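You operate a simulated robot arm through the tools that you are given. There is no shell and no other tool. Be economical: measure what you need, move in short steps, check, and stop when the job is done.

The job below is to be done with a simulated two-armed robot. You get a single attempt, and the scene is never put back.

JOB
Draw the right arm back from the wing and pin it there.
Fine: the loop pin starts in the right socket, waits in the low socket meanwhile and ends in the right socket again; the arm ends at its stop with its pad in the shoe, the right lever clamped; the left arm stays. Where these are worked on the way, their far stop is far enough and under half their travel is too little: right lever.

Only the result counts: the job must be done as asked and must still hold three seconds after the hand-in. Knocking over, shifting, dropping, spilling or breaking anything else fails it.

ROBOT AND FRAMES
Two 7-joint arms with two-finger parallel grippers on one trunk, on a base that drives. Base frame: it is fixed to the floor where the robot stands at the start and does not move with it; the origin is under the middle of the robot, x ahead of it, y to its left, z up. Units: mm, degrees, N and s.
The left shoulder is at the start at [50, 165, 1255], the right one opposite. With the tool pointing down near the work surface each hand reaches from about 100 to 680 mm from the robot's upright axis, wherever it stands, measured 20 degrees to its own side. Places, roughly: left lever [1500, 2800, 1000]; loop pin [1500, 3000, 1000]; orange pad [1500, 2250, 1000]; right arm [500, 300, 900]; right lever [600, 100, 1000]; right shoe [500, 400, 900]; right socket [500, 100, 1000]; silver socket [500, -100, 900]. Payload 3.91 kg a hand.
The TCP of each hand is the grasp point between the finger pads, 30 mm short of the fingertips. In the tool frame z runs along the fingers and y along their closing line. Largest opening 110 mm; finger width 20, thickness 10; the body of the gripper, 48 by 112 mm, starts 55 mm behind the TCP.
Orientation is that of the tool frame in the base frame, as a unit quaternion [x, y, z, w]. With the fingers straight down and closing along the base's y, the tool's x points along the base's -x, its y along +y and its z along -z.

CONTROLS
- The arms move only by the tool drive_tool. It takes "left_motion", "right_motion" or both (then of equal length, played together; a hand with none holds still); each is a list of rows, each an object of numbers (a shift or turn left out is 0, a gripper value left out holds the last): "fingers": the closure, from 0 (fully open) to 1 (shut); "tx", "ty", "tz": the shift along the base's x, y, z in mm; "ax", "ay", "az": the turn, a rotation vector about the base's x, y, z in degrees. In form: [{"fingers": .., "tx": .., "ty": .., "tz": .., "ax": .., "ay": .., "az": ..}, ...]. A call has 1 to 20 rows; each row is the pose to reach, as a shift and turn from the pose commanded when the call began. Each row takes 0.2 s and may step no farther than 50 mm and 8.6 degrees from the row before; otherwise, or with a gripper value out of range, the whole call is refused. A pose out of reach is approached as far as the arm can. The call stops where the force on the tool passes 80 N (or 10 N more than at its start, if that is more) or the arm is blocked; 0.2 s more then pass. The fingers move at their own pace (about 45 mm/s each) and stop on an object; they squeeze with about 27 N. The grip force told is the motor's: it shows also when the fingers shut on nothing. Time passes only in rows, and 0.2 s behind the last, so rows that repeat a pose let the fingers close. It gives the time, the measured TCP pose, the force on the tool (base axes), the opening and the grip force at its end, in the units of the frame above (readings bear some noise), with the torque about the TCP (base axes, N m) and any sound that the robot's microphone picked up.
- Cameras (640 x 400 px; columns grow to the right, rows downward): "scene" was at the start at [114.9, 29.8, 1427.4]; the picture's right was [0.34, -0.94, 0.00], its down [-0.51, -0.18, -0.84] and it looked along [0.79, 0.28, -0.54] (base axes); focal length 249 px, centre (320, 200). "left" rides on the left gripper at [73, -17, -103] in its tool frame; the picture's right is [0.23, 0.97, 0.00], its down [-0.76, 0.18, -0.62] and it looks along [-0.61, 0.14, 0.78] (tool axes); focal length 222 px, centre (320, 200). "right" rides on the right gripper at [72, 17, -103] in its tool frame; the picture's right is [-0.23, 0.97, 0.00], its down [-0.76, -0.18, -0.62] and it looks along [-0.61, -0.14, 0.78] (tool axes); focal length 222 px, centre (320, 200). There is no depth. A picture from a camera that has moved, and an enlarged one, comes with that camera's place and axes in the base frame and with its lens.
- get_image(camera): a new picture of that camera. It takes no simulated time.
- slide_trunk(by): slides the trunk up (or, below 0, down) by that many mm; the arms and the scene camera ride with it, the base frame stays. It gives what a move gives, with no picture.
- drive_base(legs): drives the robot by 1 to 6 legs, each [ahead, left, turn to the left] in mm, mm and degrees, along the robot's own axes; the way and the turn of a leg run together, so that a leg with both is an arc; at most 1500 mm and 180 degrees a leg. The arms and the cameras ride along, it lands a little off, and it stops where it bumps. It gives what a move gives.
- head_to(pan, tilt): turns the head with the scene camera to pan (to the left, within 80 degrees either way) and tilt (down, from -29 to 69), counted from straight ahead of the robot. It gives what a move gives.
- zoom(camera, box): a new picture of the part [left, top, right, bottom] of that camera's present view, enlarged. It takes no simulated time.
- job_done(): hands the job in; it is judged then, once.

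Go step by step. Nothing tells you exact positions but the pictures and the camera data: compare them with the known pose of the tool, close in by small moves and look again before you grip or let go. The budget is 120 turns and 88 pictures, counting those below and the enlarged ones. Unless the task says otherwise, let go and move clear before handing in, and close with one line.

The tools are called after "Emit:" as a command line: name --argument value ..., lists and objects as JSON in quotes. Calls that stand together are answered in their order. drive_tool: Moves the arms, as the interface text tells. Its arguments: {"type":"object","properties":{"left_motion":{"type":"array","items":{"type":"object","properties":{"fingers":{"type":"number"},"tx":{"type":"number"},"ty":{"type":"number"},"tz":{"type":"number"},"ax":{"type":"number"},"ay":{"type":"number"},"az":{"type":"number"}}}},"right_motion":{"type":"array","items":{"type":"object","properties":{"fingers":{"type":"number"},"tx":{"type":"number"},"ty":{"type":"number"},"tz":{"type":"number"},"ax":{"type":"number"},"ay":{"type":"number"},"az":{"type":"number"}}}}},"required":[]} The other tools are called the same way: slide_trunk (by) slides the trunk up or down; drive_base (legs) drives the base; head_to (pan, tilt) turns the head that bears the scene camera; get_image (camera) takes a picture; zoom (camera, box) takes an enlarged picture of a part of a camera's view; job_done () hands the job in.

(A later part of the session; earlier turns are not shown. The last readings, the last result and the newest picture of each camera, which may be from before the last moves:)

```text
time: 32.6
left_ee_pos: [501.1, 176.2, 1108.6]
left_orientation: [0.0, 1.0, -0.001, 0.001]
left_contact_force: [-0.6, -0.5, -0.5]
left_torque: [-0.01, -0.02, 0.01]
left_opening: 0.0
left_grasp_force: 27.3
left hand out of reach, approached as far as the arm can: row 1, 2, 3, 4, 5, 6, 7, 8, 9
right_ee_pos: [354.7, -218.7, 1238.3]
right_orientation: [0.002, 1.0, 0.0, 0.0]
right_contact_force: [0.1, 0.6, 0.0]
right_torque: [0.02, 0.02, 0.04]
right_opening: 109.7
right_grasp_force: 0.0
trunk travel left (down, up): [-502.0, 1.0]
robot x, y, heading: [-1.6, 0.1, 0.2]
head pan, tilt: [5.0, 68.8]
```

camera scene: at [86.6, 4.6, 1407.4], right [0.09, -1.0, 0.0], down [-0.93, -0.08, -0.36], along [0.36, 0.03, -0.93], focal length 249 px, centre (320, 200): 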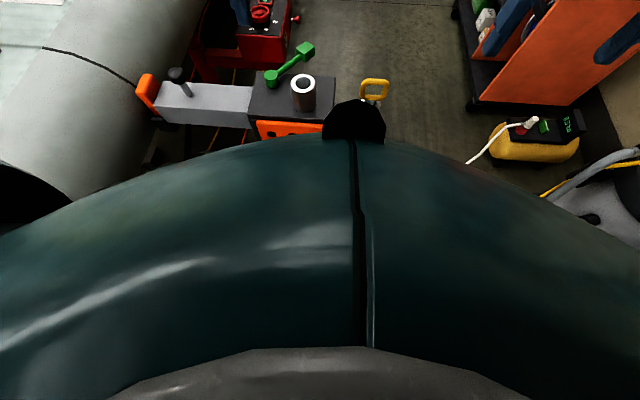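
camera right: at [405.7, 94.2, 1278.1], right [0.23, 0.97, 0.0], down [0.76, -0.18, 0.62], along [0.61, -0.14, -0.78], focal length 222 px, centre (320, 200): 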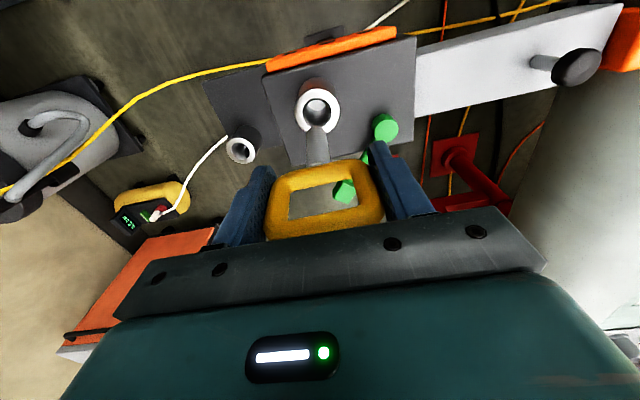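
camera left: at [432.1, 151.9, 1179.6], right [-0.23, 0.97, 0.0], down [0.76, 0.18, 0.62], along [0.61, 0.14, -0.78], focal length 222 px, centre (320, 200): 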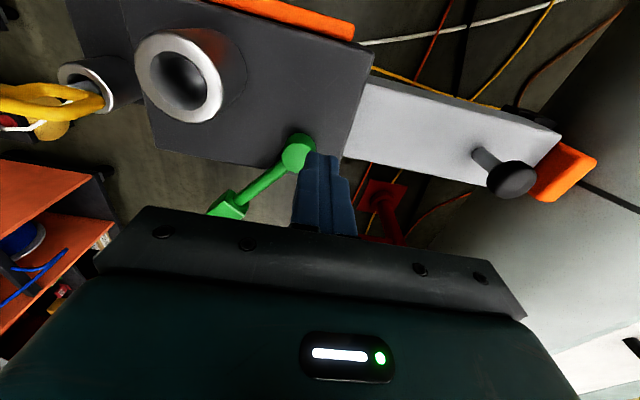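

The left arm seems to have hit a joint limit on this path. I'll back it out to its starting region and approach inward first, then forward.

Emit:
drive_tool --left_motion '[{"tx": -30, "ty": 20, "tz": 20}, {"tx": -60, "ty": 40, "tz": 40}, {"tx": -95, "ty": 55, "tz": 60}, {"tx": -130, "ty": 60, "tz": 80}, {"tx": -160, "ty": 50, "tz": 90}, {"tx": -160, "ty": 15, "tz": 90}, {"tx": -160, "ty": -20, "tz": 90}, {"tx": -160, "ty": -55, "tz": 90}, {"tx": -160, "ty": -85, "tz": 90}, {"tx": -160, "ty": -85, "tz": 90}]'

Emit:
drive_tool --left_motion '[{"tx": 35}, {"tx": 70}, {"tx": 105}, {"tx": 140}, {"tx": 175}, {"tx": 210}, {"tx": 235}, {"tx": 235}]'

```text
time: 34.8
left_ee_pos: [336.7, 89.1, 1201.0]
left_orientation: [-0.002, 1.0, 0.0, 0.001]
left_contact_force: [0.3, -0.1, -0.5]
left_torque: [-0.03, 0.01, -0.02]
left_opening: 0.0
left_grasp_force: 26.6
right_ee_pos: [352.9, -218.4, 1238.2]
right_orientation: [0.001, 1.0, 0.0, 0.001]
right_contact_force: [0.0, 0.0, 0.1]
right_torque: [0.0, 0.0, 0.0]
right_opening: 110.2
right_grasp_force: 0.0
trunk travel left (down, up): [-502.0, 1.0]
robot x, y, heading: [0.8, -0.2, -0.0]
head pan, tilt: [5.0, 68.8]
```

```text
time: 36.6
left_ee_pos: [503.4, 161.7, 1198.5]
left_orientation: [-0.001, 1.0, -0.001, 0.001]
left_contact_force: [0.2, 0.2, 0.3]
left_torque: [-0.03, -0.02, 0.02]
left_opening: 0.0
left_grasp_force: 26.8
left hand out of reach, approached as far as the arm can: row 2, 3, 4, 5, 6, 7, 8
right_ee_pos: [352.6, -220.5, 1236.8]
right_orientation: [0.001, 1.0, 0.001, 0.0]
right_contact_force: [0.7, -0.1, 0.0]
right_torque: [-0.01, -0.02, 0.0]
right_opening: 109.8
right_grasp_force: 0.0
trunk travel left (down, up): [-502.0, 1.0]
robot x, y, heading: [3.0, -0.5, 0.1]
head pan, tilt: [5.0, 68.8]
```

The left arm slides along a joint-limit boundary. I'll try turning its tool about the vertical to free it.

Emit:
drive_tool --left_motion '[{"tx": -25, "az": 8}, {"tx": -50, "az": 16}, {"tx": -50, "az": 24}, {"tx": -50, "az": 32}, {"tx": -50, "az": 40}, {"tx": -15, "az": 40}, {"tx": 20, "ty": -15, "az": 40}, {"tx": 50, "ty": -35, "az": 40}, {"tx": 75, "ty": -60, "az": 40}, {"tx": 75, "ty": -60, "az": 40}]'

```text
time: 38.8
left_ee_pos: [511.5, 169.8, 1200.2]
left_orientation: [-0.343, 0.939, 0.0, 0.001]
left_contact_force: [0.3, 0.1, -0.5]
left_torque: [-0.04, 0.0, -0.03]
left_opening: 0.0
left_grasp_force: 27.2
left hand out of reach, approached as far as the arm can: row 7, 8, 9, 10
right_ee_pos: [353.3, -219.3, 1238.1]
right_orientation: [0.001, 1.0, 0.0, 0.0]
right_contact_force: [0.1, 0.7, -0.6]
right_torque: [-0.01, -0.04, 0.02]
right_opening: 109.7
right_grasp_force: 0.1
trunk travel left (down, up): [-502.0, 1.0]
robot x, y, heading: [-0.4, 1.6, 0.1]
head pan, tilt: [5.0, 68.8]
```

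Yaw isn't the issue, so I'll park the left hand and test the right hand's reach to the lever instead, keeping it high.

Emit:
drive_tool --left_motion '[{"tx": -30, "ty": 25, "az": -8}, {"tx": -60, "ty": 50, "az": -16}, {"tx": -90, "ty": 75, "az": -24}, {"tx": -120, "ty": 100, "az": -32}, {"tx": -150, "ty": 125, "az": -40}, {"tx": -165, "ty": 140, "az": -40}, {"tx": -165, "ty": 140, "az": -40}, {"tx": -165, "ty": 140, "az": -40}, {"tx": -165, "ty": 140, "az": -40}, {"tx": -165, "ty": 140, "az": -40}, {"tx": -165, "ty": 140, "az": -40}]' --right_motion '[{"fingers": 1, "tz": -20}, {"tz": -40}, {"tz": -60}, {"tx": 20, "ty": 40, "tz": -80}, {"tx": 40, "ty": 80, "tz": -100}, {"tx": 65, "ty": 120, "tz": -120}, {"tx": 95, "ty": 160, "tz": -130}, {"tx": 130, "ty": 195, "tz": -140}, {"tx": 165, "ty": 230, "tz": -150}, {"tx": 195, "ty": 260, "tz": -160}, {"tx": 195, "ty": 260, "tz": -160}]'

Emit:
drive_tool --right_motion '[{"tx": 20, "ty": 20}, {"tx": 32, "ty": 48}, {"tx": 32, "ty": 48}]'

```text
refused: row 6 steps farther than a row can; nothing moved
```

```text
time: 39.6
left_ee_pos: [511.3, 169.0, 1201.3]
left_orientation: [-0.343, 0.939, 0.0, 0.001]
left_contact_force: [-0.1, -0.8, -0.6]
left_torque: [0.02, -0.02, -0.01]
left_opening: 0.0
left_grasp_force: 27.1
right_ee_pos: [385.0, -172.1, 1236.3]
right_orientation: [0.002, 1.0, 0.0, 0.0]
right_contact_force: [-0.1, 0.1, 0.4]
right_torque: [0.0, 0.03, -0.02]
right_opening: 110.0
right_grasp_force: 0.1
trunk travel left (down, up): [-502.0, 1.0]
robot x, y, heading: [-2.1, -1.1, 0.2]
head pan, tilt: [5.0, 68.8]
```

The first call was refused for step size; the right hand only moved a little, harmlessly, at height. I'll redo it with smaller steps.

Emit:
drive_tool --left_motion '[{"tx": -30, "ty": 25, "az": -8}, {"tx": -60, "ty": 50, "az": -16}, {"tx": -90, "ty": 75, "az": -24}, {"tx": -120, "ty": 100, "az": -32}, {"tx": -150, "ty": 125, "az": -40}, {"tx": -165, "ty": 140, "az": -40}, {"tx": -165, "ty": 140, "az": -40}, {"tx": -165, "ty": 140, "az": -40}, {"tx": -165, "ty": 140, "az": -40}, {"tx": -165, "ty": 140, "az": -40}, {"tx": -165, "ty": 140, "az": -40}]' --right_motion '[{"fingers": 1, "tz": -20}, {"tz": -40}, {"tz": -60}, {"tx": 20, "ty": 30, "tz": -80}, {"tx": 40, "ty": 60, "tz": -100}, {"tx": 60, "ty": 95, "tz": -120}, {"tx": 85, "ty": 130, "tz": -130}, {"tx": 115, "ty": 160, "tz": -140}, {"tx": 140, "ty": 190, "tz": -150}, {"tx": 160, "ty": 215, "tz": -160}, {"tx": 160, "ty": 215, "tz": -160}]'

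```text
time: 42.0
left_ee_pos: [344.4, 307.5, 1198.0]
left_orientation: [0.0, 1.0, 0.0, 0.001]
left_contact_force: [0.4, -0.3, -0.3]
left_torque: [-0.02, -0.02, 0.01]
left_opening: 0.2
left_grasp_force: 27.0
right_ee_pos: [547.9, 45.6, 1077.2]
right_orientation: [-0.001, 1.0, 0.001, 0.001]
right_contact_force: [-0.1, -0.1, -0.2]
right_torque: [0.0, 0.01, 0.0]
right_opening: 0.0
right_grasp_force: 26.6
trunk travel left (down, up): [-502.0, 1.0]
robot x, y, heading: [0.7, 0.8, 0.1]
head pan, tilt: [5.0, 68.8]
```

The right hand reaches here fine. Moving on to beside the lever bar, still above it.

Emit:
drive_tool --right_motion '[{"tx": 15, "ty": 15}, {"tx": 35, "ty": 38}, {"tx": 35, "ty": 38}]'

Emit:
head_to --pan 10 --tilt 40

Emit:
get_image --camera "right"

Emit:
zoom --camera "scene" --box '[190, 120, 430, 280]'

```text
time: 42.8
left_ee_pos: [343.8, 306.6, 1197.5]
left_orientation: [0.0, 1.0, -0.001, 0.0]
left_contact_force: [0.2, 0.7, -0.2]
left_torque: [-0.01, -0.04, -0.01]
left_opening: 0.2
left_grasp_force: 27.3
right_ee_pos: [575.0, 74.2, 1078.4]
right_orientation: [0.0, 1.0, 0.001, 0.0]
right_contact_force: [-0.3, -0.5, 0.1]
right_torque: [0.02, 0.0, -0.03]
right_opening: 0.0
right_grasp_force: 26.7
right hand out of reach, approached as far as the arm can: row 2, 3
trunk travel left (down, up): [-502.0, 1.0]
robot x, y, heading: [-2.0, -4.2, 0.0]
head pan, tilt: [5.0, 68.8]
```

```text
time: 43.8
left_ee_pos: [343.6, 306.1, 1197.2]
left_orientation: [0.0, 1.0, -0.001, 0.001]
left_contact_force: [0.1, -0.3, -0.5]
left_torque: [-0.01, 0.0, -0.01]
left_opening: 0.0
left_grasp_force: 27.1
right_ee_pos: [573.6, 75.1, 1079.0]
right_orientation: [0.0, 1.0, 0.0, -0.001]
right_contact_force: [0.4, 0.8, -0.2]
right_torque: [-0.04, 0.0, 0.0]
right_opening: 0.0
right_grasp_force: 27.1
trunk travel left (down, up): [-502.0, 1.0]
robot x, y, heading: [1.1, 4.2, -0.3]
head pan, tilt: [10.0, 40.0]
```

```text
51 pictures are left
camera right: at [502.7, 92.1, 1182.9], right [0.23, 0.97, 0.0], down [0.76, -0.18, 0.62], along [0.61, -0.14, -0.78], focal length 222 px, centre (320, 200)
```

right: 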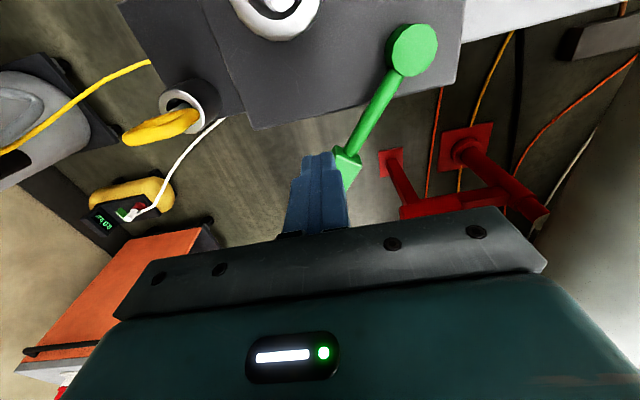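

```text
2.50 times, centred on (310, 200) of scene
camera zoom: at [114.6, 14.4, 1443.4], right [0.17, -0.98, 0.0], down [-0.63, -0.11, -0.77], along [0.75, 0.13, -0.64], focal length 622 px, centre (345, 200)
```

zoom: 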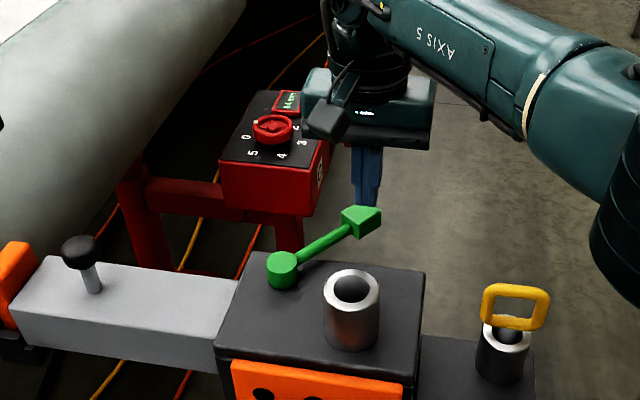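

The finger tip is about 39 mm off the bar's near side. I'll lower it to lever height with small steps and check for contact.

Emit:
drive_tool --right_motion '[{"tz": -30}, {"tz": -50}, {"tz": -62}, {"tz": -68}, {"tz": -68}]'

Emit:
get_image --camera "right"

Emit:
zoom --camera "scene" --box '[260, 150, 400, 270]'

```text
time: 45.0
left_ee_pos: [343.4, 306.4, 1197.5]
left_orientation: [0.0, 1.0, 0.0, 0.001]
left_contact_force: [-0.7, 0.6, -0.3]
left_torque: [0.0, -0.02, -0.04]
left_opening: 0.0
left_grasp_force: 26.8
right_ee_pos: [573.8, 75.3, 1010.8]
right_orientation: [0.001, 1.0, 0.001, 0.001]
right_contact_force: [0.6, 0.1, 0.2]
right_torque: [-0.01, 0.0, -0.01]
right_opening: 0.2
right_grasp_force: 26.5
trunk travel left (down, up): [-502.0, 1.0]
robot x, y, heading: [1.5, -3.7, -0.5]
head pan, tilt: [10.0, 40.0]
```

```text
49 pictures are left
camera right: at [501.1, 91.6, 1114.3], right [0.23, 0.97, 0.0], down [0.76, -0.18, 0.62], along [0.61, -0.14, -0.78], focal length 222 px, centre (320, 200)
```

right: 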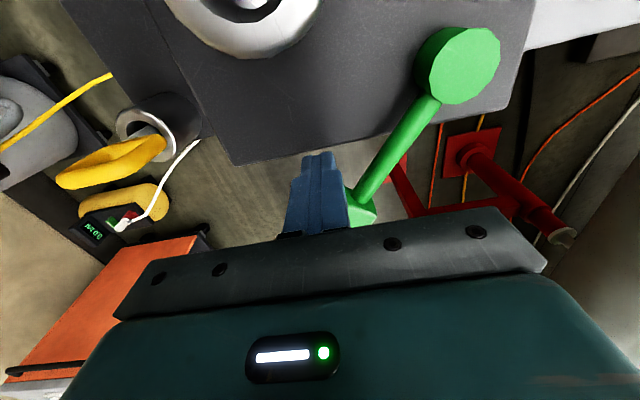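

```text
3.33 times, centred on (330, 210) of scene
camera zoom: at [114.6, 14.5, 1443.5], right [0.17, -0.98, 0.0], down [-0.63, -0.11, -0.77], along [0.75, 0.13, -0.64], focal length 830 px, centre (287, 167)
```

zoom: 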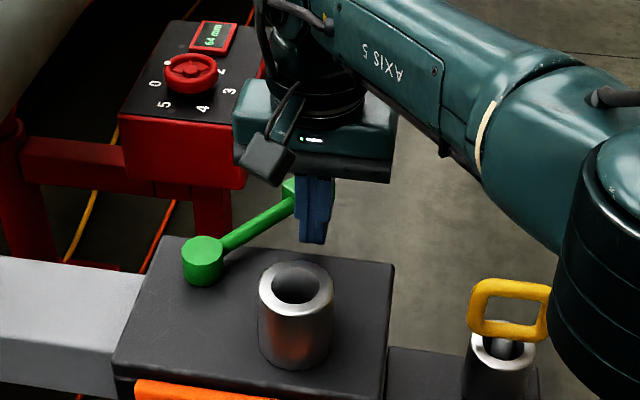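

I'll lower 9 mm more for solid contact on the bar, then push toward +y in small steps, watching the force.

Emit:
drive_tool --right_motion '[{"tx": -5, "tz": -9}, {"tx": -5, "ty": 10, "tz": -9}, {"tx": -5, "ty": 20, "tz": -9}, {"tx": -5, "ty": 28, "tz": -9}, {"tx": -5, "ty": 36, "tz": -9}, {"tx": -5, "ty": 44, "tz": -9}, {"tx": -5, "ty": 52, "tz": -9}, {"tx": -5, "ty": 60, "tz": -9}]'

Emit:
get_image --camera "right"

Emit:
zoom --camera "scene" --box '[240, 150, 380, 270]'

```text
time: 46.8
left_ee_pos: [344.7, 306.6, 1198.7]
left_orientation: [-0.001, 1.0, 0.0, 0.001]
left_contact_force: [0.0, 0.0, -0.8]
left_torque: [-0.01, 0.02, -0.02]
left_opening: 0.0
left_grasp_force: 27.2
right_ee_pos: [557.0, 97.7, 1003.5]
right_orientation: [0.001, 1.0, 0.001, 0.0]
right_contact_force: [0.5, -0.2, -0.2]
right_torque: [-0.02, 0.04, -0.02]
right_opening: 0.2
right_grasp_force: 26.9
right hand out of reach, approached as far as the arm can: row 2, 3, 4, 5, 6, 7, 8
trunk travel left (down, up): [-502.0, 1.0]
robot x, y, heading: [-0.9, -2.8, -0.0]
head pan, tilt: [10.0, 40.0]
```

```text
47 pictures are left
camera right: at [484.3, 113.7, 1107.0], right [0.23, 0.97, 0.0], down [0.76, -0.18, 0.62], along [0.61, -0.14, -0.78], focal length 222 px, centre (320, 200)
```

right: 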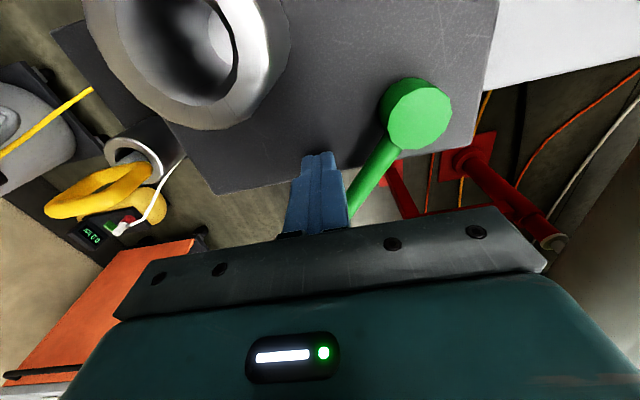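

```text
3.33 times, centred on (310, 210) of scene
camera zoom: at [114.6, 14.6, 1443.5], right [0.17, -0.98, 0.0], down [-0.63, -0.11, -0.77], along [0.75, 0.13, -0.64], focal length 830 px, centre (353, 167)
```

zoom: 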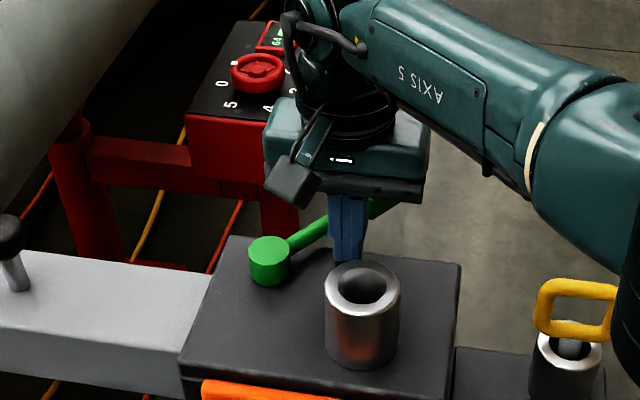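

Reach ends short of the lever, so the base must move ahead a bit. I'll retreat the right hand and pitch it to look down at the robot's own base and the stand's foot for clearance.

Emit:
drive_tool --right_motion '[{"ty": -20, "tz": 20}, {"ty": -25, "tz": 65}, {"tx": -5, "ty": -40, "tz": 110}, {"tx": -10, "ty": -80, "tz": 140}, {"tx": -20, "ty": -120, "tz": 160}, {"tx": -50, "ty": -150, "tz": 170, "ay": 8}, {"tx": -85, "ty": -180, "tz": 180, "ay": 16}, {"tx": -120, "ty": -210, "tz": 190, "ay": 24}, {"tx": -150, "ty": -240, "tz": 200, "ay": 32}, {"tx": -160, "ty": -270, "tz": 200, "ay": 40}, {"tx": -160, "ty": -280, "tz": 200, "ay": 48}, {"tx": -160, "ty": -280, "tz": 200, "ay": 55}, {"tx": -160, "ty": -280, "tz": 200, "ay": 55}]'

Emit:
get_image --camera "right"

```text
refused: row 4 steps farther than a row can; nothing moved
```

```text
45 pictures are left
camera right: at [484.3, 113.7, 1107.0], right [0.23, 0.97, 0.0], down [0.76, -0.18, 0.62], along [0.61, -0.14, -0.78], focal length 222 px, centre (320, 200)
```

right: 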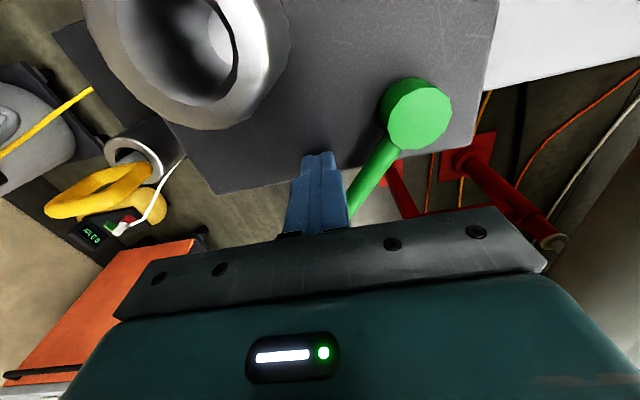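

The step was slightly too long; I'll repeat with shorter steps.

Emit:
drive_tool --right_motion '[{"ty": -20, "tz": 20}, {"ty": -25, "tz": 60}, {"tx": -5, "ty": -40, "tz": 100}, {"tx": -10, "ty": -75, "tz": 130}, {"tx": -20, "ty": -110, "tz": 155}, {"tx": -45, "ty": -140, "tz": 170, "ay": 8}, {"tx": -75, "ty": -170, "tz": 180, "ay": 16}, {"tx": -105, "ty": -200, "tz": 190, "ay": 24}, {"tx": -135, "ty": -230, "tz": 200, "ay": 32}, {"tx": -150, "ty": -260, "tz": 200, "ay": 40}, {"tx": -160, "ty": -280, "tz": 200, "ay": 48}, {"tx": -160, "ty": -280, "tz": 200, "ay": 55}, {"tx": -160, "ty": -280, "tz": 200, "ay": 55}]'

Emit:
get_image --camera "right"

```text
time: 49.5
left_ee_pos: [345.3, 305.3, 1197.9]
left_orientation: [0.0, 1.0, 0.0, 0.001]
left_contact_force: [0.8, 0.8, 0.1]
left_torque: [0.0, 0.01, -0.01]
left_opening: 0.1
left_grasp_force: 27.0
right_ee_pos: [396.5, -182.3, 1203.9]
right_orientation: [0.0, 0.887, 0.0, -0.462]
right_contact_force: [-0.3, 0.0, -0.3]
right_torque: [0.01, 0.0, -0.02]
right_opening: 0.0
right_grasp_force: 26.7
trunk travel left (down, up): [-502.0, 1.0]
robot x, y, heading: [1.5, -2.0, 0.3]
head pan, tilt: [10.0, 40.0]
```

```text
44 pictures are left
camera right: at [439.6, -166.5, 1322.8], right [0.13, 0.97, -0.18], down [0.95, -0.18, -0.27], along [-0.29, -0.14, -0.95], focal length 222 px, centre (320, 200)
```

right: 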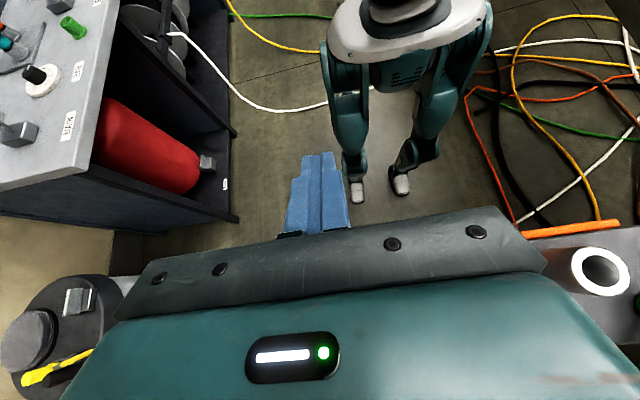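

The robot stands on small feet at x≈80, with nothing between them and the stand post at x≈480. I'll restore the hand and drive 140 mm ahead.

Emit:
drive_tool --right_motion '[{"ay": -8}, {"tx": -8, "ay": -16}, {"tx": -16, "ay": -24}, {"tx": -24, "ay": -32}, {"tx": -32, "ay": -40}, {"tx": -40, "ay": -48}, {"tx": -40, "ay": -55}, {"tx": -40, "ay": -55}]'

Emit:
drive_base --legs '[[140, 0, 0]]'

Emit:
get_image --camera "scene"

```text
time: 51.4
left_ee_pos: [344.7, 307.8, 1197.2]
left_orientation: [-0.001, 1.0, 0.0, 0.001]
left_contact_force: [-1.1, 0.1, -0.2]
left_torque: [0.0, 0.0, 0.01]
left_opening: 0.0
left_grasp_force: 27.2
right_ee_pos: [355.0, -183.0, 1203.8]
right_orientation: [0.001, 1.0, 0.001, 0.0]
right_contact_force: [0.1, 0.1, 0.2]
right_torque: [0.01, 0.02, -0.01]
right_opening: 0.0
right_grasp_force: 27.1
trunk travel left (down, up): [-502.0, 1.0]
robot x, y, heading: [-2.2, -2.2, 0.1]
head pan, tilt: [10.0, 40.0]
```

```text
time: 52.7
left_ee_pos: [481.5, 306.5, 1196.3]
left_orientation: [0.0, 1.0, -0.001, 0.0]
left_contact_force: [0.4, 0.4, -0.5]
left_torque: [0.04, 0.01, -0.04]
left_opening: 0.2
left_grasp_force: 26.8
right_ee_pos: [494.2, -183.5, 1202.5]
right_orientation: [0.002, 1.0, 0.001, 0.0]
right_contact_force: [-0.2, 0.7, -0.2]
right_torque: [0.03, 0.01, 0.0]
right_opening: 0.0
right_grasp_force: 27.1
trunk travel left (down, up): [-502.0, 1.0]
robot x, y, heading: [133.8, -0.8, 0.2]
head pan, tilt: [10.0, 40.0]
```

```text
43 pictures are left
camera scene: at [252.8, 14.4, 1443.4], right [0.17, -0.98, 0.0], down [-0.63, -0.11, -0.77], along [0.75, 0.13, -0.64], focal length 249 px, centre (320, 200)
```

scene: 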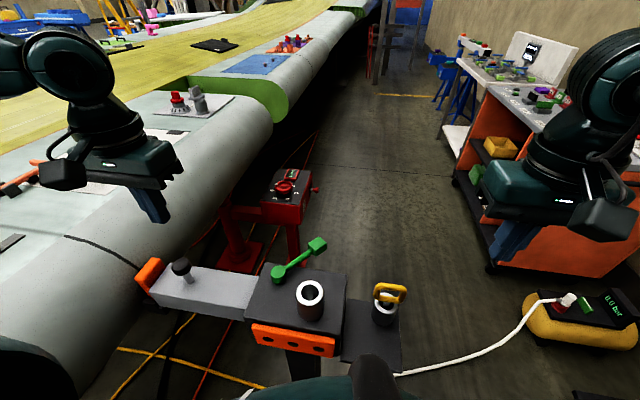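

The base moved 138 mm ahead. Now I'll bring the closed left hand to [582,74] beside the lever, at z 1070.

Emit:
drive_tool --left_motion '[{"tx": 17, "ty": -38, "tz": -20}, {"tx": 34, "ty": -77, "tz": -40}, {"tx": 51, "ty": -116, "tz": -62}, {"tx": 68, "ty": -155, "tz": -84}, {"tx": 85, "ty": -194, "tz": -106}, {"tx": 101, "ty": -232, "tz": -126}, {"tx": 101, "ty": -232, "tz": -126}]'

Emit:
get_image --camera "left"

Emit:
zoom --camera "scene" --box '[200, 190, 420, 350]'

```text
time: 54.3
left_ee_pos: [559.6, 125.9, 1094.5]
left_orientation: [-0.001, 1.0, -0.001, 0.0]
left_contact_force: [0.0, 0.4, -0.7]
left_torque: [0.0, 0.0, 0.02]
left_opening: 0.1
left_grasp_force: 27.2
left hand out of reach, approached as far as the arm can: row 5, 6, 7
right_ee_pos: [493.4, -182.7, 1203.3]
right_orientation: [0.0, 1.0, 0.0, 0.0]
right_contact_force: [-1.0, -0.5, -0.7]
right_torque: [-0.02, 0.0, 0.01]
right_opening: 0.0
right_grasp_force: 26.4
trunk travel left (down, up): [-502.0, 1.0]
robot x, y, heading: [140.2, -1.8, 0.0]
head pan, tilt: [10.0, 40.0]
```

```text
42 pictures are left
camera left: at [486.7, 110.9, 1198.6], right [-0.23, 0.97, 0.0], down [0.76, 0.18, 0.62], along [0.61, 0.14, -0.78], focal length 222 px, centre (320, 200)
```

left: 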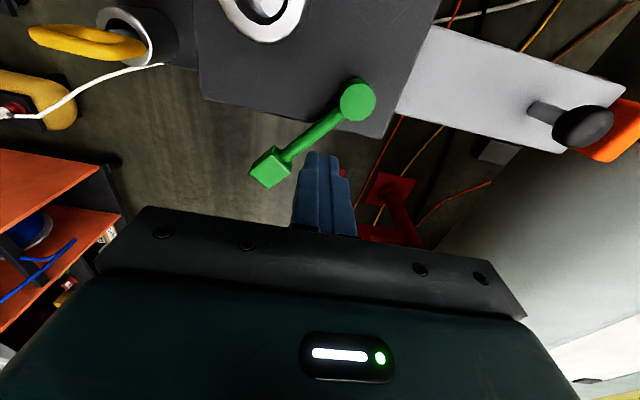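

```text
2.50 times, centred on (310, 270) of scene
camera zoom: at [252.0, 14.4, 1443.5], right [0.17, -0.98, 0.0], down [-0.63, -0.11, -0.77], along [0.75, 0.13, -0.64], focal length 622 px, centre (345, 25)
```

zoom: 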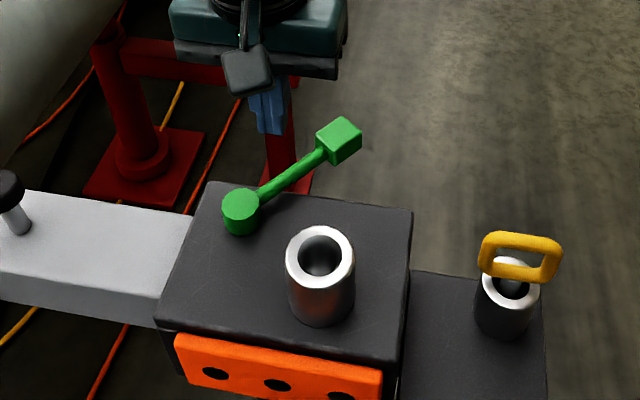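

The left arm can't reach inward past about 17° of bearing; the right arm can. I'll lift the left hand and turn the robot 18° left so the right hand covers the lever's whole sweep.

Emit:
drive_tool --left_motion '[{"ty": 20, "tz": 35}, {"tx": -20, "ty": 40, "tz": 70}, {"tx": -50, "ty": 55, "tz": 105}, {"tx": -80, "ty": 60, "tz": 140}, {"tx": -80, "ty": 60, "tz": 140}]'

Emit:
drive_base --legs '[[0, 0, 18]]'

Emit:
get_image --camera "scene"

```text
time: 55.5
left_ee_pos: [476.9, 188.0, 1233.8]
left_orientation: [0.0, 1.0, -0.001, 0.0]
left_contact_force: [0.1, -0.7, -0.4]
left_torque: [0.0, 0.03, -0.02]
left_opening: 0.1
left_grasp_force: 27.6
right_ee_pos: [493.6, -183.0, 1203.5]
right_orientation: [0.001, 1.0, 0.001, -0.001]
right_contact_force: [-0.5, 0.0, 0.1]
right_torque: [0.03, 0.01, -0.02]
right_opening: 0.1
right_grasp_force: 27.1
trunk travel left (down, up): [-502.0, 1.0]
robot x, y, heading: [139.8, -2.0, 0.1]
head pan, tilt: [10.0, 40.0]
```

```text
time: 56.9
left_ee_pos: [403.7, 281.8, 1233.2]
left_orientation: [-0.155, 0.988, -0.001, 0.001]
left_contact_force: [0.8, 0.4, 0.7]
left_torque: [-0.02, -0.01, -0.02]
left_opening: 0.2
left_grasp_force: 26.8
right_ee_pos: [532.7, -64.9, 1204.4]
right_orientation: [-0.155, 0.988, 0.0, 0.0]
right_contact_force: [0.3, 0.3, 0.1]
right_torque: [-0.02, 0.0, 0.02]
right_opening: 0.3
right_grasp_force: 27.0
trunk travel left (down, up): [-502.0, 1.0]
robot x, y, heading: [136.3, 0.5, 18.1]
head pan, tilt: [10.0, 40.0]
```

```text
40 pictures are left
camera scene: at [241.7, 48.6, 1443.5], right [0.47, -0.88, 0.0], down [-0.57, -0.3, -0.77], along [0.68, 0.36, -0.64], focal length 249 px, centre (320, 200)
```

scene: 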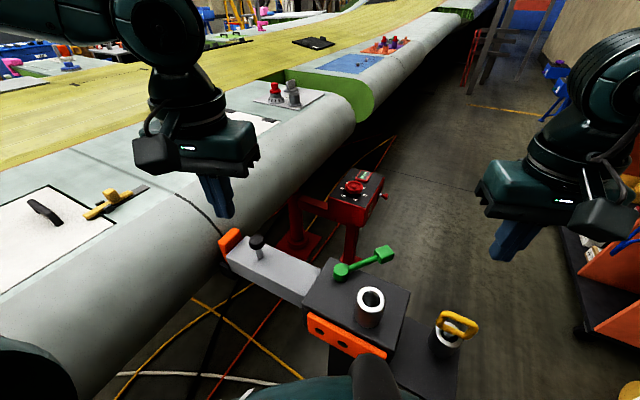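

Turned cleanly. Right hand now to [584,70], above lever height.

Emit:
drive_tool --right_motion '[{"tx": 12, "ty": 34, "tz": -25}, {"tx": 25, "ty": 68, "tz": -55}, {"tx": 38, "ty": 102, "tz": -85}, {"tx": 50, "ty": 133, "tz": -115}, {"tx": 51, "ty": 135, "tz": -134}, {"tx": 51, "ty": 135, "tz": -134}]'

Emit:
get_image --camera "right"

```text
time: 58.3
left_ee_pos: [403.7, 282.7, 1234.6]
left_orientation: [-0.155, 0.988, -0.001, 0.001]
left_contact_force: [-0.8, 0.9, 0.8]
left_torque: [0.01, 0.01, -0.01]
left_opening: 0.0
left_grasp_force: 27.2
right_ee_pos: [582.2, 71.2, 1067.8]
right_orientation: [-0.154, 0.988, 0.0, 0.0]
right_contact_force: [-0.3, 0.0, -0.7]
right_torque: [-0.03, 0.02, 0.0]
right_opening: 0.0
right_grasp_force: 26.8
trunk travel left (down, up): [-502.0, 1.0]
robot x, y, heading: [133.8, -4.6, 17.9]
head pan, tilt: [10.0, 40.0]
```

```text
39 pictures are left
camera right: at [507.8, 65.2, 1172.0], right [-0.08, 1.0, 0.0], down [0.78, 0.06, 0.62], along [0.62, 0.05, -0.78], focal length 222 px, centre (320, 200)
```

right: 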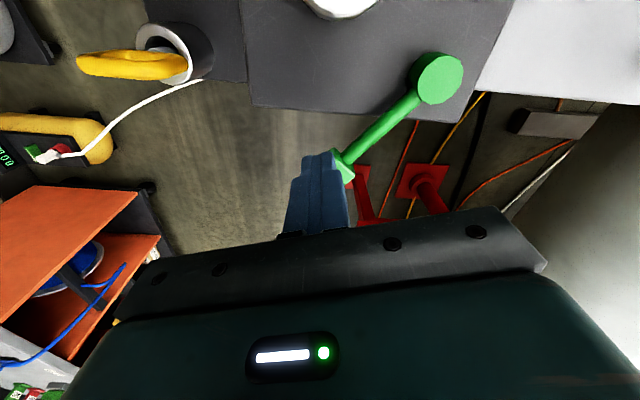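

I'll back off 12 mm in y to clear the cube, descend to tip height 972, then start pushing the lever along its arc.

Emit:
drive_tool --right_motion '[{"ty": -12}, {"ty": -12, "tz": -30}, {"ty": -12, "tz": -55}, {"ty": -12, "tz": -66}, {"ty": -12, "tz": -66}, {"tx": 2, "ty": 5, "tz": -66}, {"tx": 5, "ty": 21, "tz": -66}, {"tx": 12, "ty": 30, "tz": -66}, {"tx": 20, "ty": 38, "tz": -66}, {"tx": 20, "ty": 38, "tz": -66}]'

Emit:
get_image --camera "right"

Emit:
zoom --camera "scene" --box '[260, 190, 440, 340]'

```text
time: 60.5
left_ee_pos: [402.4, 281.6, 1234.4]
left_orientation: [-0.155, 0.988, -0.001, 0.001]
left_contact_force: [0.0, 0.3, -0.7]
left_torque: [0.01, 0.03, 0.03]
left_opening: 0.1
left_grasp_force: 27.1
right_ee_pos: [603.6, 109.9, 1002.5]
right_orientation: [-0.154, 0.988, -0.001, 0.0]
right_contact_force: [0.5, 0.3, 0.0]
right_torque: [0.01, 0.0, -0.02]
right_opening: 0.3
right_grasp_force: 26.8
trunk travel left (down, up): [-502.0, 1.0]
robot x, y, heading: [136.8, 2.3, 18.1]
head pan, tilt: [10.0, 40.0]
```

```text
38 pictures are left
camera right: at [529.5, 103.0, 1106.4], right [-0.08, 1.0, 0.0], down [0.78, 0.06, 0.62], along [0.62, 0.05, -0.78], focal length 222 px, centre (320, 200)
```

right: 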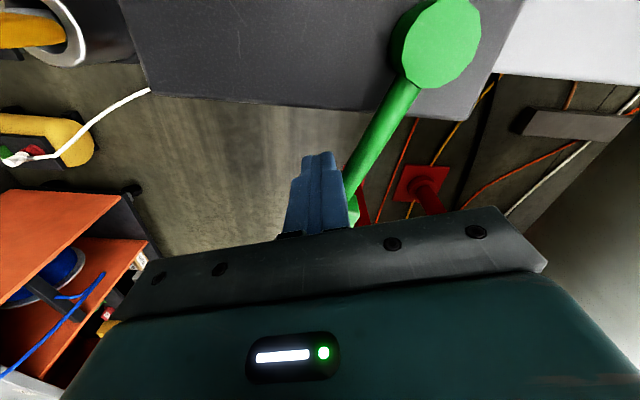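

```text
2.67 times, centred on (350, 265) of scene
camera zoom: at [241.8, 48.3, 1443.5], right [0.47, -0.88, 0.0], down [-0.57, -0.3, -0.77], along [0.68, 0.36, -0.64], focal length 664 px, centre (240, 27)
```

zoom: 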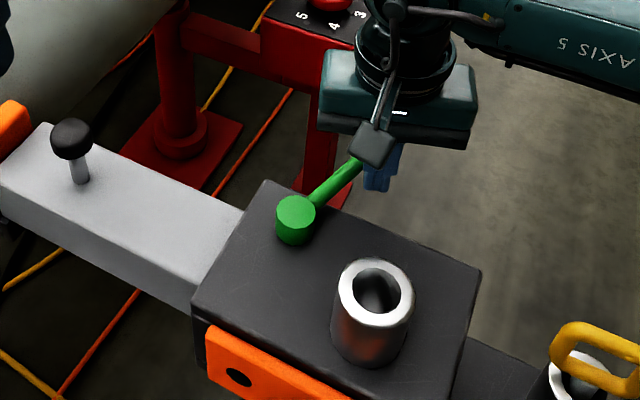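

The lever is turning freely (from -36° to about -17°). I'll continue along the arc.

Emit:
drive_tool --right_motion '[{"tx": 5, "ty": 12}, {"tx": 9, "ty": 25}, {"tx": 11, "ty": 39}, {"tx": 11, "ty": 53}, {"tx": 8, "ty": 66}, {"tx": 3, "ty": 79}, {"tx": 3, "ty": 79}]'

Emit:
get_image --camera "right"

Emit:
zoom --camera "scene" --box '[220, 170, 420, 320]'

```text
time: 62.1
left_ee_pos: [403.1, 281.1, 1234.0]
left_orientation: [-0.156, 0.988, 0.001, 0.001]
left_contact_force: [0.4, -0.5, 0.1]
left_torque: [0.02, 0.03, -0.06]
left_opening: 0.0
left_grasp_force: 26.7
right_ee_pos: [607.6, 185.7, 1004.7]
right_orientation: [-0.154, 0.988, -0.001, 0.001]
right_contact_force: [1.8, -11.8, 2.1]
right_torque: [-0.19, -0.06, 0.14]
right_opening: 0.1
right_grasp_force: 26.3
trunk travel left (down, up): [-502.0, 1.0]
robot x, y, heading: [139.3, 1.6, 17.9]
head pan, tilt: [10.0, 40.0]
```

```text
36 pictures are left
camera right: at [531.9, 179.8, 1107.5], right [-0.08, 1.0, 0.0], down [0.78, 0.06, 0.62], along [0.62, 0.05, -0.78], focal length 222 px, centre (320, 200)
```

right: 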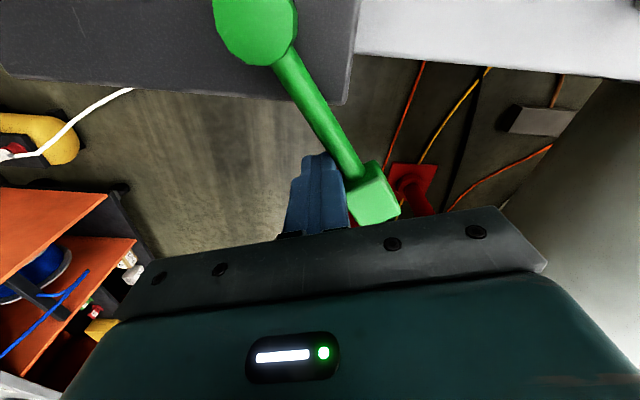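

```text
2.67 times, centred on (320, 245) of scene
camera zoom: at [241.9, 46.7, 1443.6], right [0.47, -0.88, 0.0], down [-0.57, -0.3, -0.77], along [0.68, 0.36, -0.64], focal length 664 px, centre (320, 80)
```

zoom: 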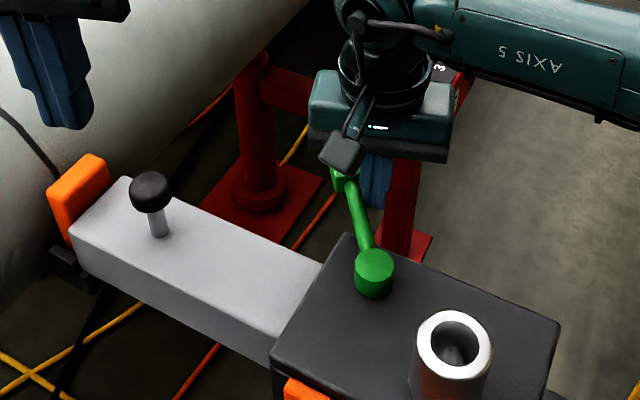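

The lever is at about +38° with 12 N appearing, maybe the stop. I'll press a few millimetres further to tell.

Emit:
drive_tool --right_motion '[{"tx": -2, "ty": 2}, {"tx": -3, "ty": 4}, {"tx": -4, "ty": 6}, {"tx": -4, "ty": 6}]'

```text
time: 63.1
left_ee_pos: [404.4, 278.4, 1233.4]
left_orientation: [-0.156, 0.988, 0.002, 0.0]
left_contact_force: [-0.6, -0.4, -0.9]
left_torque: [0.01, 0.01, -0.03]
left_opening: 0.0
left_grasp_force: 26.9
right_ee_pos: [606.5, 186.0, 1003.3]
right_orientation: [-0.151, 0.988, -0.003, 0.002]
right_contact_force: [16.8, -29.5, 4.9]
right_torque: [-0.52, -0.23, 0.23]
right_opening: 0.0
right_grasp_force: 27.7
trunk travel left (down, up): [-502.0, 1.0]
robot x, y, heading: [133.9, -2.1, 17.6]
head pan, tilt: [10.0, 40.0]
```

The far stop is reached (34 N without motion). I'll back the right hand off, raise and retreat it, then turn the base back so the left hand can work the knob.

Emit:
drive_tool --right_motion '[{"tx": 5, "ty": -15}, {"tx": 5, "ty": -30}, {"tx": 5, "ty": -30, "tz": 45}, {"tx": 5, "ty": -40, "tz": 90}, {"ty": -60, "tz": 130}, {"tx": -5, "ty": -90, "tz": 165}, {"tx": -15, "ty": -125, "tz": 190}, {"tx": -30, "ty": -165, "tz": 200}, {"tx": -50, "ty": -205, "tz": 200}, {"tx": -72, "ty": -248, "tz": 200}, {"tx": -72, "ty": -248, "tz": 200}]'

Emit:
drive_base --legs '[[0, 0, -18]]'

Emit:
get_image --camera "left"

Emit:
zoom --camera "scene" --box '[120, 190, 420, 380]'

```text
time: 65.5
left_ee_pos: [402.4, 283.6, 1234.7]
left_orientation: [-0.156, 0.988, -0.001, 0.0]
left_contact_force: [0.4, -0.6, 0.2]
left_torque: [-0.02, 0.01, 0.01]
left_opening: 0.1
left_grasp_force: 26.7
right_ee_pos: [530.5, -55.5, 1202.6]
right_orientation: [-0.155, 0.988, 0.001, 0.0]
right_contact_force: [0.2, 0.2, -0.1]
right_torque: [-0.03, -0.02, 0.01]
right_opening: 0.0
right_grasp_force: 27.2
trunk travel left (down, up): [-502.0, 1.0]
robot x, y, heading: [138.5, 1.8, 17.9]
head pan, tilt: [10.0, 40.0]
```

```text
time: 66.9
left_ee_pos: [476.2, 187.1, 1233.5]
left_orientation: [0.0, 1.0, -0.001, 0.001]
left_contact_force: [-0.7, -0.7, 0.1]
left_torque: [-0.03, 0.01, 0.01]
left_opening: 0.0
left_grasp_force: 27.1
right_ee_pos: [494.7, -175.8, 1202.8]
right_orientation: [0.002, 1.0, 0.0, 0.0]
right_contact_force: [-0.8, 0.7, -0.5]
right_torque: [0.02, -0.01, 0.0]
right_opening: 0.0
right_grasp_force: 26.6
trunk travel left (down, up): [-502.0, 1.0]
robot x, y, heading: [138.7, 1.5, -0.2]
head pan, tilt: [10.0, 40.0]
```

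```text
34 pictures are left
camera left: at [403.9, 170.9, 1337.3], right [-0.23, 0.97, 0.0], down [0.76, 0.18, 0.62], along [0.61, 0.14, -0.78], focal length 222 px, centre (320, 200)
```

left: 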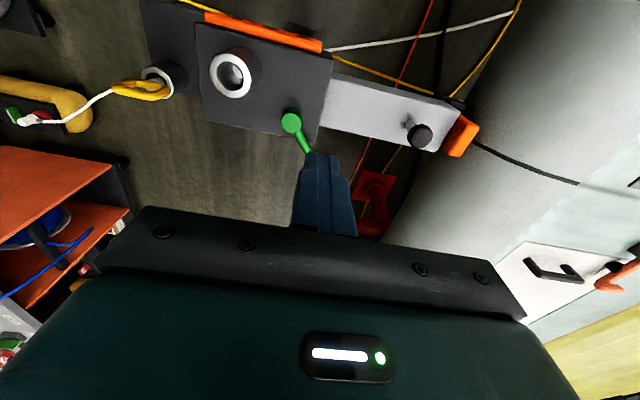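

```text
2.11 times, centred on (270, 285) of scene
camera zoom: at [251.8, 14.0, 1443.5], right [0.17, -0.99, 0.0], down [-0.63, -0.11, -0.77], along [0.75, 0.13, -0.64], focal length 524 px, centre (425, 21)
```

zoom: 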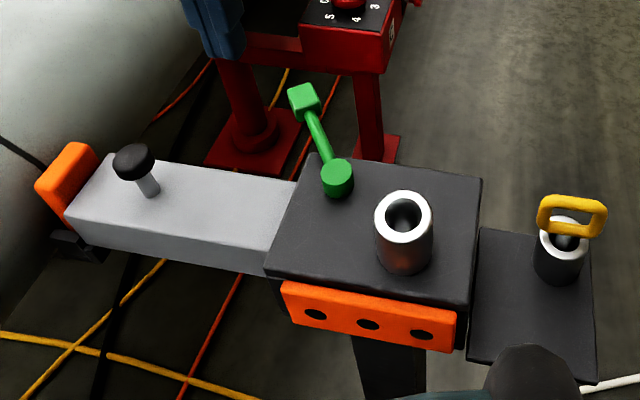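

The lever is over, and the knob ball is at about [499,343,1018]. I'll bring the left hand above it with the fingers half open.

Emit:
drive_tool --left_motion '[{"tx": 5, "ty": 38, "tz": -25, "fingers": 0.36}, {"tx": 10, "ty": 77, "tz": -50}, {"tx": 16, "ty": 115, "tz": -75}, {"tx": 22, "ty": 150, "tz": -100}, {"tx": 23, "ty": 156, "tz": -123}, {"tx": 23, "ty": 156, "tz": -123}]'

Emit:
get_image --camera "left"

Emit:
zoom --camera "scene" --box '[120, 170, 300, 320]'

```text
time: 68.3
left_ee_pos: [498.8, 345.4, 1109.1]
left_orientation: [0.0, 1.0, -0.001, 0.001]
left_contact_force: [0.0, 0.1, -0.3]
left_torque: [-0.01, -0.01, 0.03]
left_opening: 70.7
left_grasp_force: 0.1
right_ee_pos: [493.9, -174.8, 1201.3]
right_orientation: [0.002, 1.0, -0.001, -0.001]
right_contact_force: [-0.4, -0.4, -0.5]
right_torque: [-0.01, -0.06, 0.01]
right_opening: 0.0
right_grasp_force: 27.1
trunk travel left (down, up): [-502.0, 1.0]
robot x, y, heading: [136.2, -2.6, -0.1]
head pan, tilt: [10.0, 40.0]
```

```text
32 pictures are left
camera left: at [425.2, 329.9, 1213.1], right [-0.23, 0.97, 0.0], down [0.76, 0.18, 0.62], along [0.61, 0.14, -0.78], focal length 222 px, centre (320, 200)
```

left: 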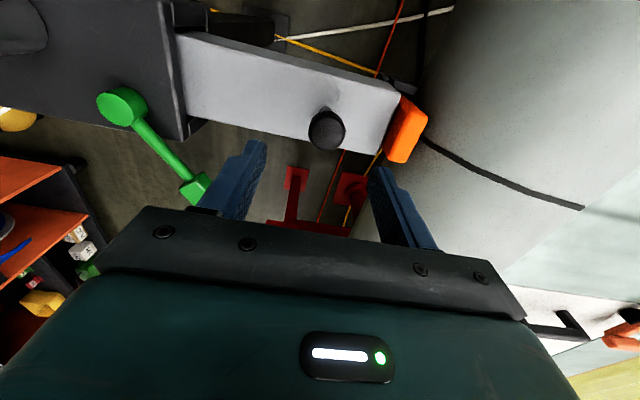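

```text
2.67 times, centred on (210, 245) of scene
camera zoom: at [251.7, 14.3, 1443.5], right [0.17, -0.99, 0.0], down [-0.63, -0.11, -0.77], along [0.75, 0.13, -0.64], focal length 664 px, centre (613, 80)
```

zoom: 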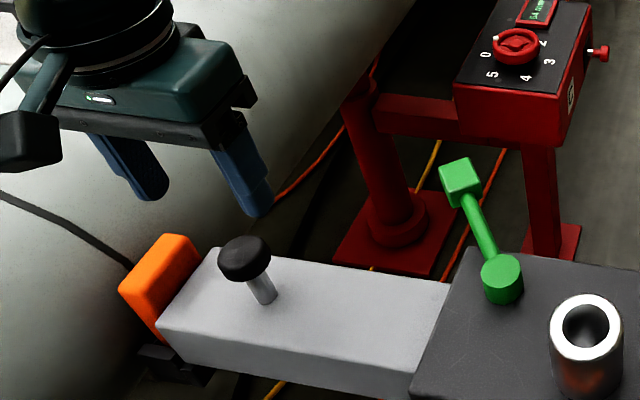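

The knob head is at about [501,350,1011], the arm's top near z 950. I'll descend around it and close.

Emit:
drive_tool --left_motion '[{"tx": 2, "ty": 4, "tz": -40}, {"tx": 2, "ty": 4, "tz": -75}, {"tx": 2, "ty": 4, "tz": -95}, {"tx": 2, "ty": 4, "tz": -104}, {"tx": 2, "ty": 4, "tz": -104}]'

Emit:
get_image --camera "left"

Emit:
zoom --camera "scene" --box '[120, 170, 300, 320]'

```text
time: 69.5
left_ee_pos: [502.0, 347.2, 1006.8]
left_orientation: [0.0, 1.0, -0.001, 0.002]
left_contact_force: [-0.2, -0.9, -0.5]
left_torque: [0.02, -0.03, 0.02]
left_opening: 70.4
left_grasp_force: 0.1
right_ee_pos: [492.4, -175.6, 1203.4]
right_orientation: [0.001, 1.0, 0.0, -0.001]
right_contact_force: [0.3, 0.3, 0.3]
right_torque: [0.01, 0.0, 0.01]
right_opening: 0.1
right_grasp_force: 27.1
trunk travel left (down, up): [-502.0, 1.0]
robot x, y, heading: [136.4, -1.4, -0.3]
head pan, tilt: [10.0, 40.0]
```

```text
30 pictures are left
camera left: at [428.6, 332.0, 1109.9], right [-0.23, 0.97, 0.0], down [0.76, 0.18, 0.62], along [0.61, 0.14, -0.78], focal length 222 px, centre (320, 200)
```

left: 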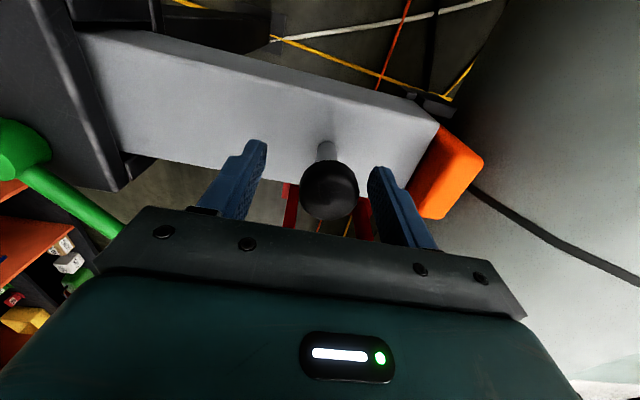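

```text
2.67 times, centred on (210, 245) of scene
camera zoom: at [251.8, 14.3, 1443.5], right [0.17, -0.99, 0.0], down [-0.63, -0.11, -0.77], along [0.75, 0.13, -0.64], focal length 664 px, centre (613, 80)
```

zoom: 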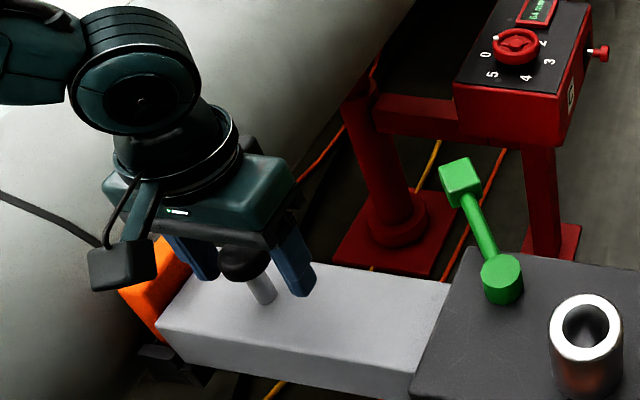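

Knob is between the fingers. Closing on it, then a short pull toward -y.

Emit:
drive_tool --left_motion '[{"tx": -3, "ty": 3, "fingers": 1}, {"tx": -3, "ty": 3, "fingers": 1}, {"tx": -3, "ty": 3, "fingers": 1}, {"tx": -3, "ty": 3, "fingers": 1}]'

Emit:
drive_tool --left_motion '[{"ty": -4}, {"ty": -8}, {"ty": -13}, {"ty": -18}, {"ty": -18}]'

Emit:
zoom --camera "scene" --box '[120, 170, 320, 320]'

```text
time: 70.5
left_ee_pos: [499.1, 351.3, 1006.4]
left_orientation: [0.0, 1.0, 0.001, 0.002]
left_contact_force: [0.2, 6.0, 1.4]
left_torque: [0.57, -0.36, 0.15]
left_opening: 35.9
left_grasp_force: 44.5
right_ee_pos: [494.9, -174.0, 1202.7]
right_orientation: [0.002, 1.0, 0.0, 0.0]
right_contact_force: [-0.1, -0.4, -0.7]
right_torque: [0.0, 0.05, 0.0]
right_opening: 0.0
right_grasp_force: 27.0
trunk travel left (down, up): [-502.0, 1.0]
robot x, y, heading: [139.0, -0.0, -0.1]
head pan, tilt: [10.0, 40.0]
```

```text
time: 71.7
left_ee_pos: [498.5, 331.5, 1006.2]
left_orientation: [0.0, 1.0, -0.001, 0.001]
left_contact_force: [-1.0, 0.6, -1.0]
left_torque: [0.3, -0.12, 0.11]
left_opening: 36.2
left_grasp_force: 45.0
right_ee_pos: [494.3, -174.5, 1202.8]
right_orientation: [0.002, 1.0, -0.001, 0.0]
right_contact_force: [-0.4, 1.2, -0.1]
right_torque: [-0.02, 0.01, -0.03]
right_opening: 0.0
right_grasp_force: 26.7
trunk travel left (down, up): [-502.0, 1.0]
robot x, y, heading: [135.7, -1.4, -0.2]
head pan, tilt: [10.0, 40.0]
```

```text
2.67 times, centred on (220, 245) of scene
camera zoom: at [251.7, 14.3, 1443.5], right [0.17, -0.99, 0.0], down [-0.63, -0.11, -0.77], along [0.75, 0.13, -0.64], focal length 664 px, centre (587, 80)
```

zoom: 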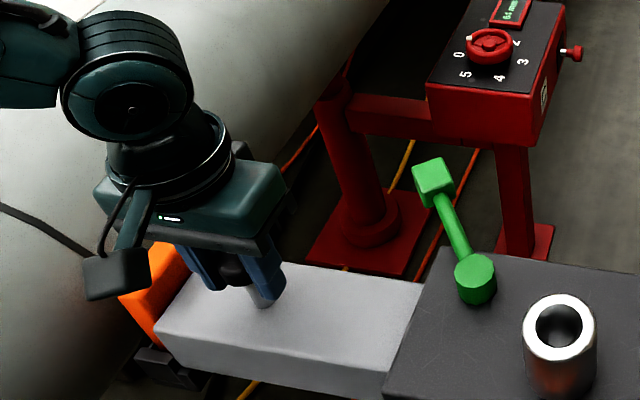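

The arm slides freely with its pad. Continuing the pull in small steps.

Emit:
drive_tool --left_motion '[{"ty": -6}, {"ty": -12}, {"ty": -18}, {"ty": -24}, {"ty": -30}, {"ty": -36}, {"ty": -42}, {"ty": -48}, {"ty": -48}]'

Emit:
zoom --camera "scene" --box '[120, 170, 360, 330]'

```text
time: 73.7
left_ee_pos: [498.4, 283.0, 1005.7]
left_orientation: [0.0, 1.0, -0.001, 0.001]
left_contact_force: [-7.4, 1.1, 8.0]
left_torque: [0.43, 1.24, 0.09]
left_opening: 35.7
left_grasp_force: 45.2
right_ee_pos: [493.2, -175.6, 1202.4]
right_orientation: [0.002, 1.0, 0.001, 0.0]
right_contact_force: [0.2, -0.8, -0.9]
right_torque: [0.01, -0.02, -0.02]
right_opening: 0.0
right_grasp_force: 27.4
trunk travel left (down, up): [-502.0, 1.0]
robot x, y, heading: [137.8, -2.5, 0.1]
head pan, tilt: [10.0, 40.0]
```

```text
2.50 times, centred on (240, 250) of scene
camera zoom: at [250.5, 13.8, 1443.7], right [0.17, -0.99, 0.0], down [-0.63, -0.11, -0.77], along [0.76, 0.13, -0.64], focal length 622 px, centre (520, 75)
```

zoom: 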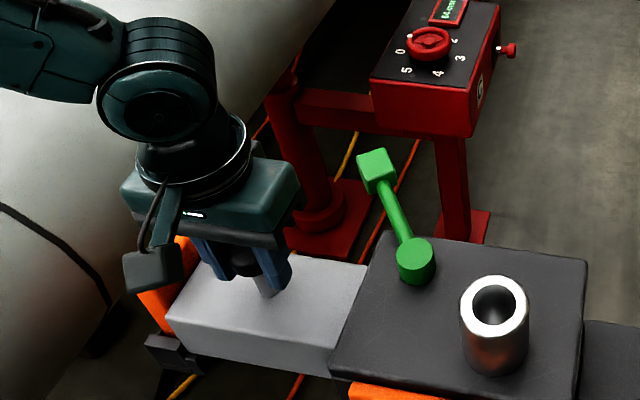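

The arm has come 68 mm with a slight sideways load, so I'll let the hand drift a little in -x and +z as I continue toward the stop.

Emit:
drive_tool --left_motion '[{"tx": -1, "tz": 1, "ty": -4}, {"tx": -2, "tz": 1, "ty": -8}, {"tx": -2, "tz": 1, "ty": -12}, {"tx": -3, "tz": 2, "ty": -16}, {"tx": -3, "tz": 2, "ty": -20}, {"tx": -3, "tz": 2, "ty": -24}, {"tx": -3, "tz": 2, "ty": -24}]'

```text
time: 75.3
left_ee_pos: [497.8, 260.8, 1006.2]
left_orientation: [0.0, 1.0, -0.001, 0.0]
left_contact_force: [9.5, 2.0, -32.1]
left_torque: [0.46, -0.35, -0.03]
left_opening: 35.8
left_grasp_force: 45.1
right_ee_pos: [498.2, -174.4, 1201.3]
right_orientation: [0.001, 1.0, -0.001, -0.001]
right_contact_force: [-0.1, -0.1, 0.4]
right_torque: [0.0, -0.01, 0.03]
right_opening: 0.0
right_grasp_force: 27.0
trunk travel left (down, up): [-502.0, 1.0]
robot x, y, heading: [135.0, 0.4, -0.2]
head pan, tilt: [10.0, 40.0]
```

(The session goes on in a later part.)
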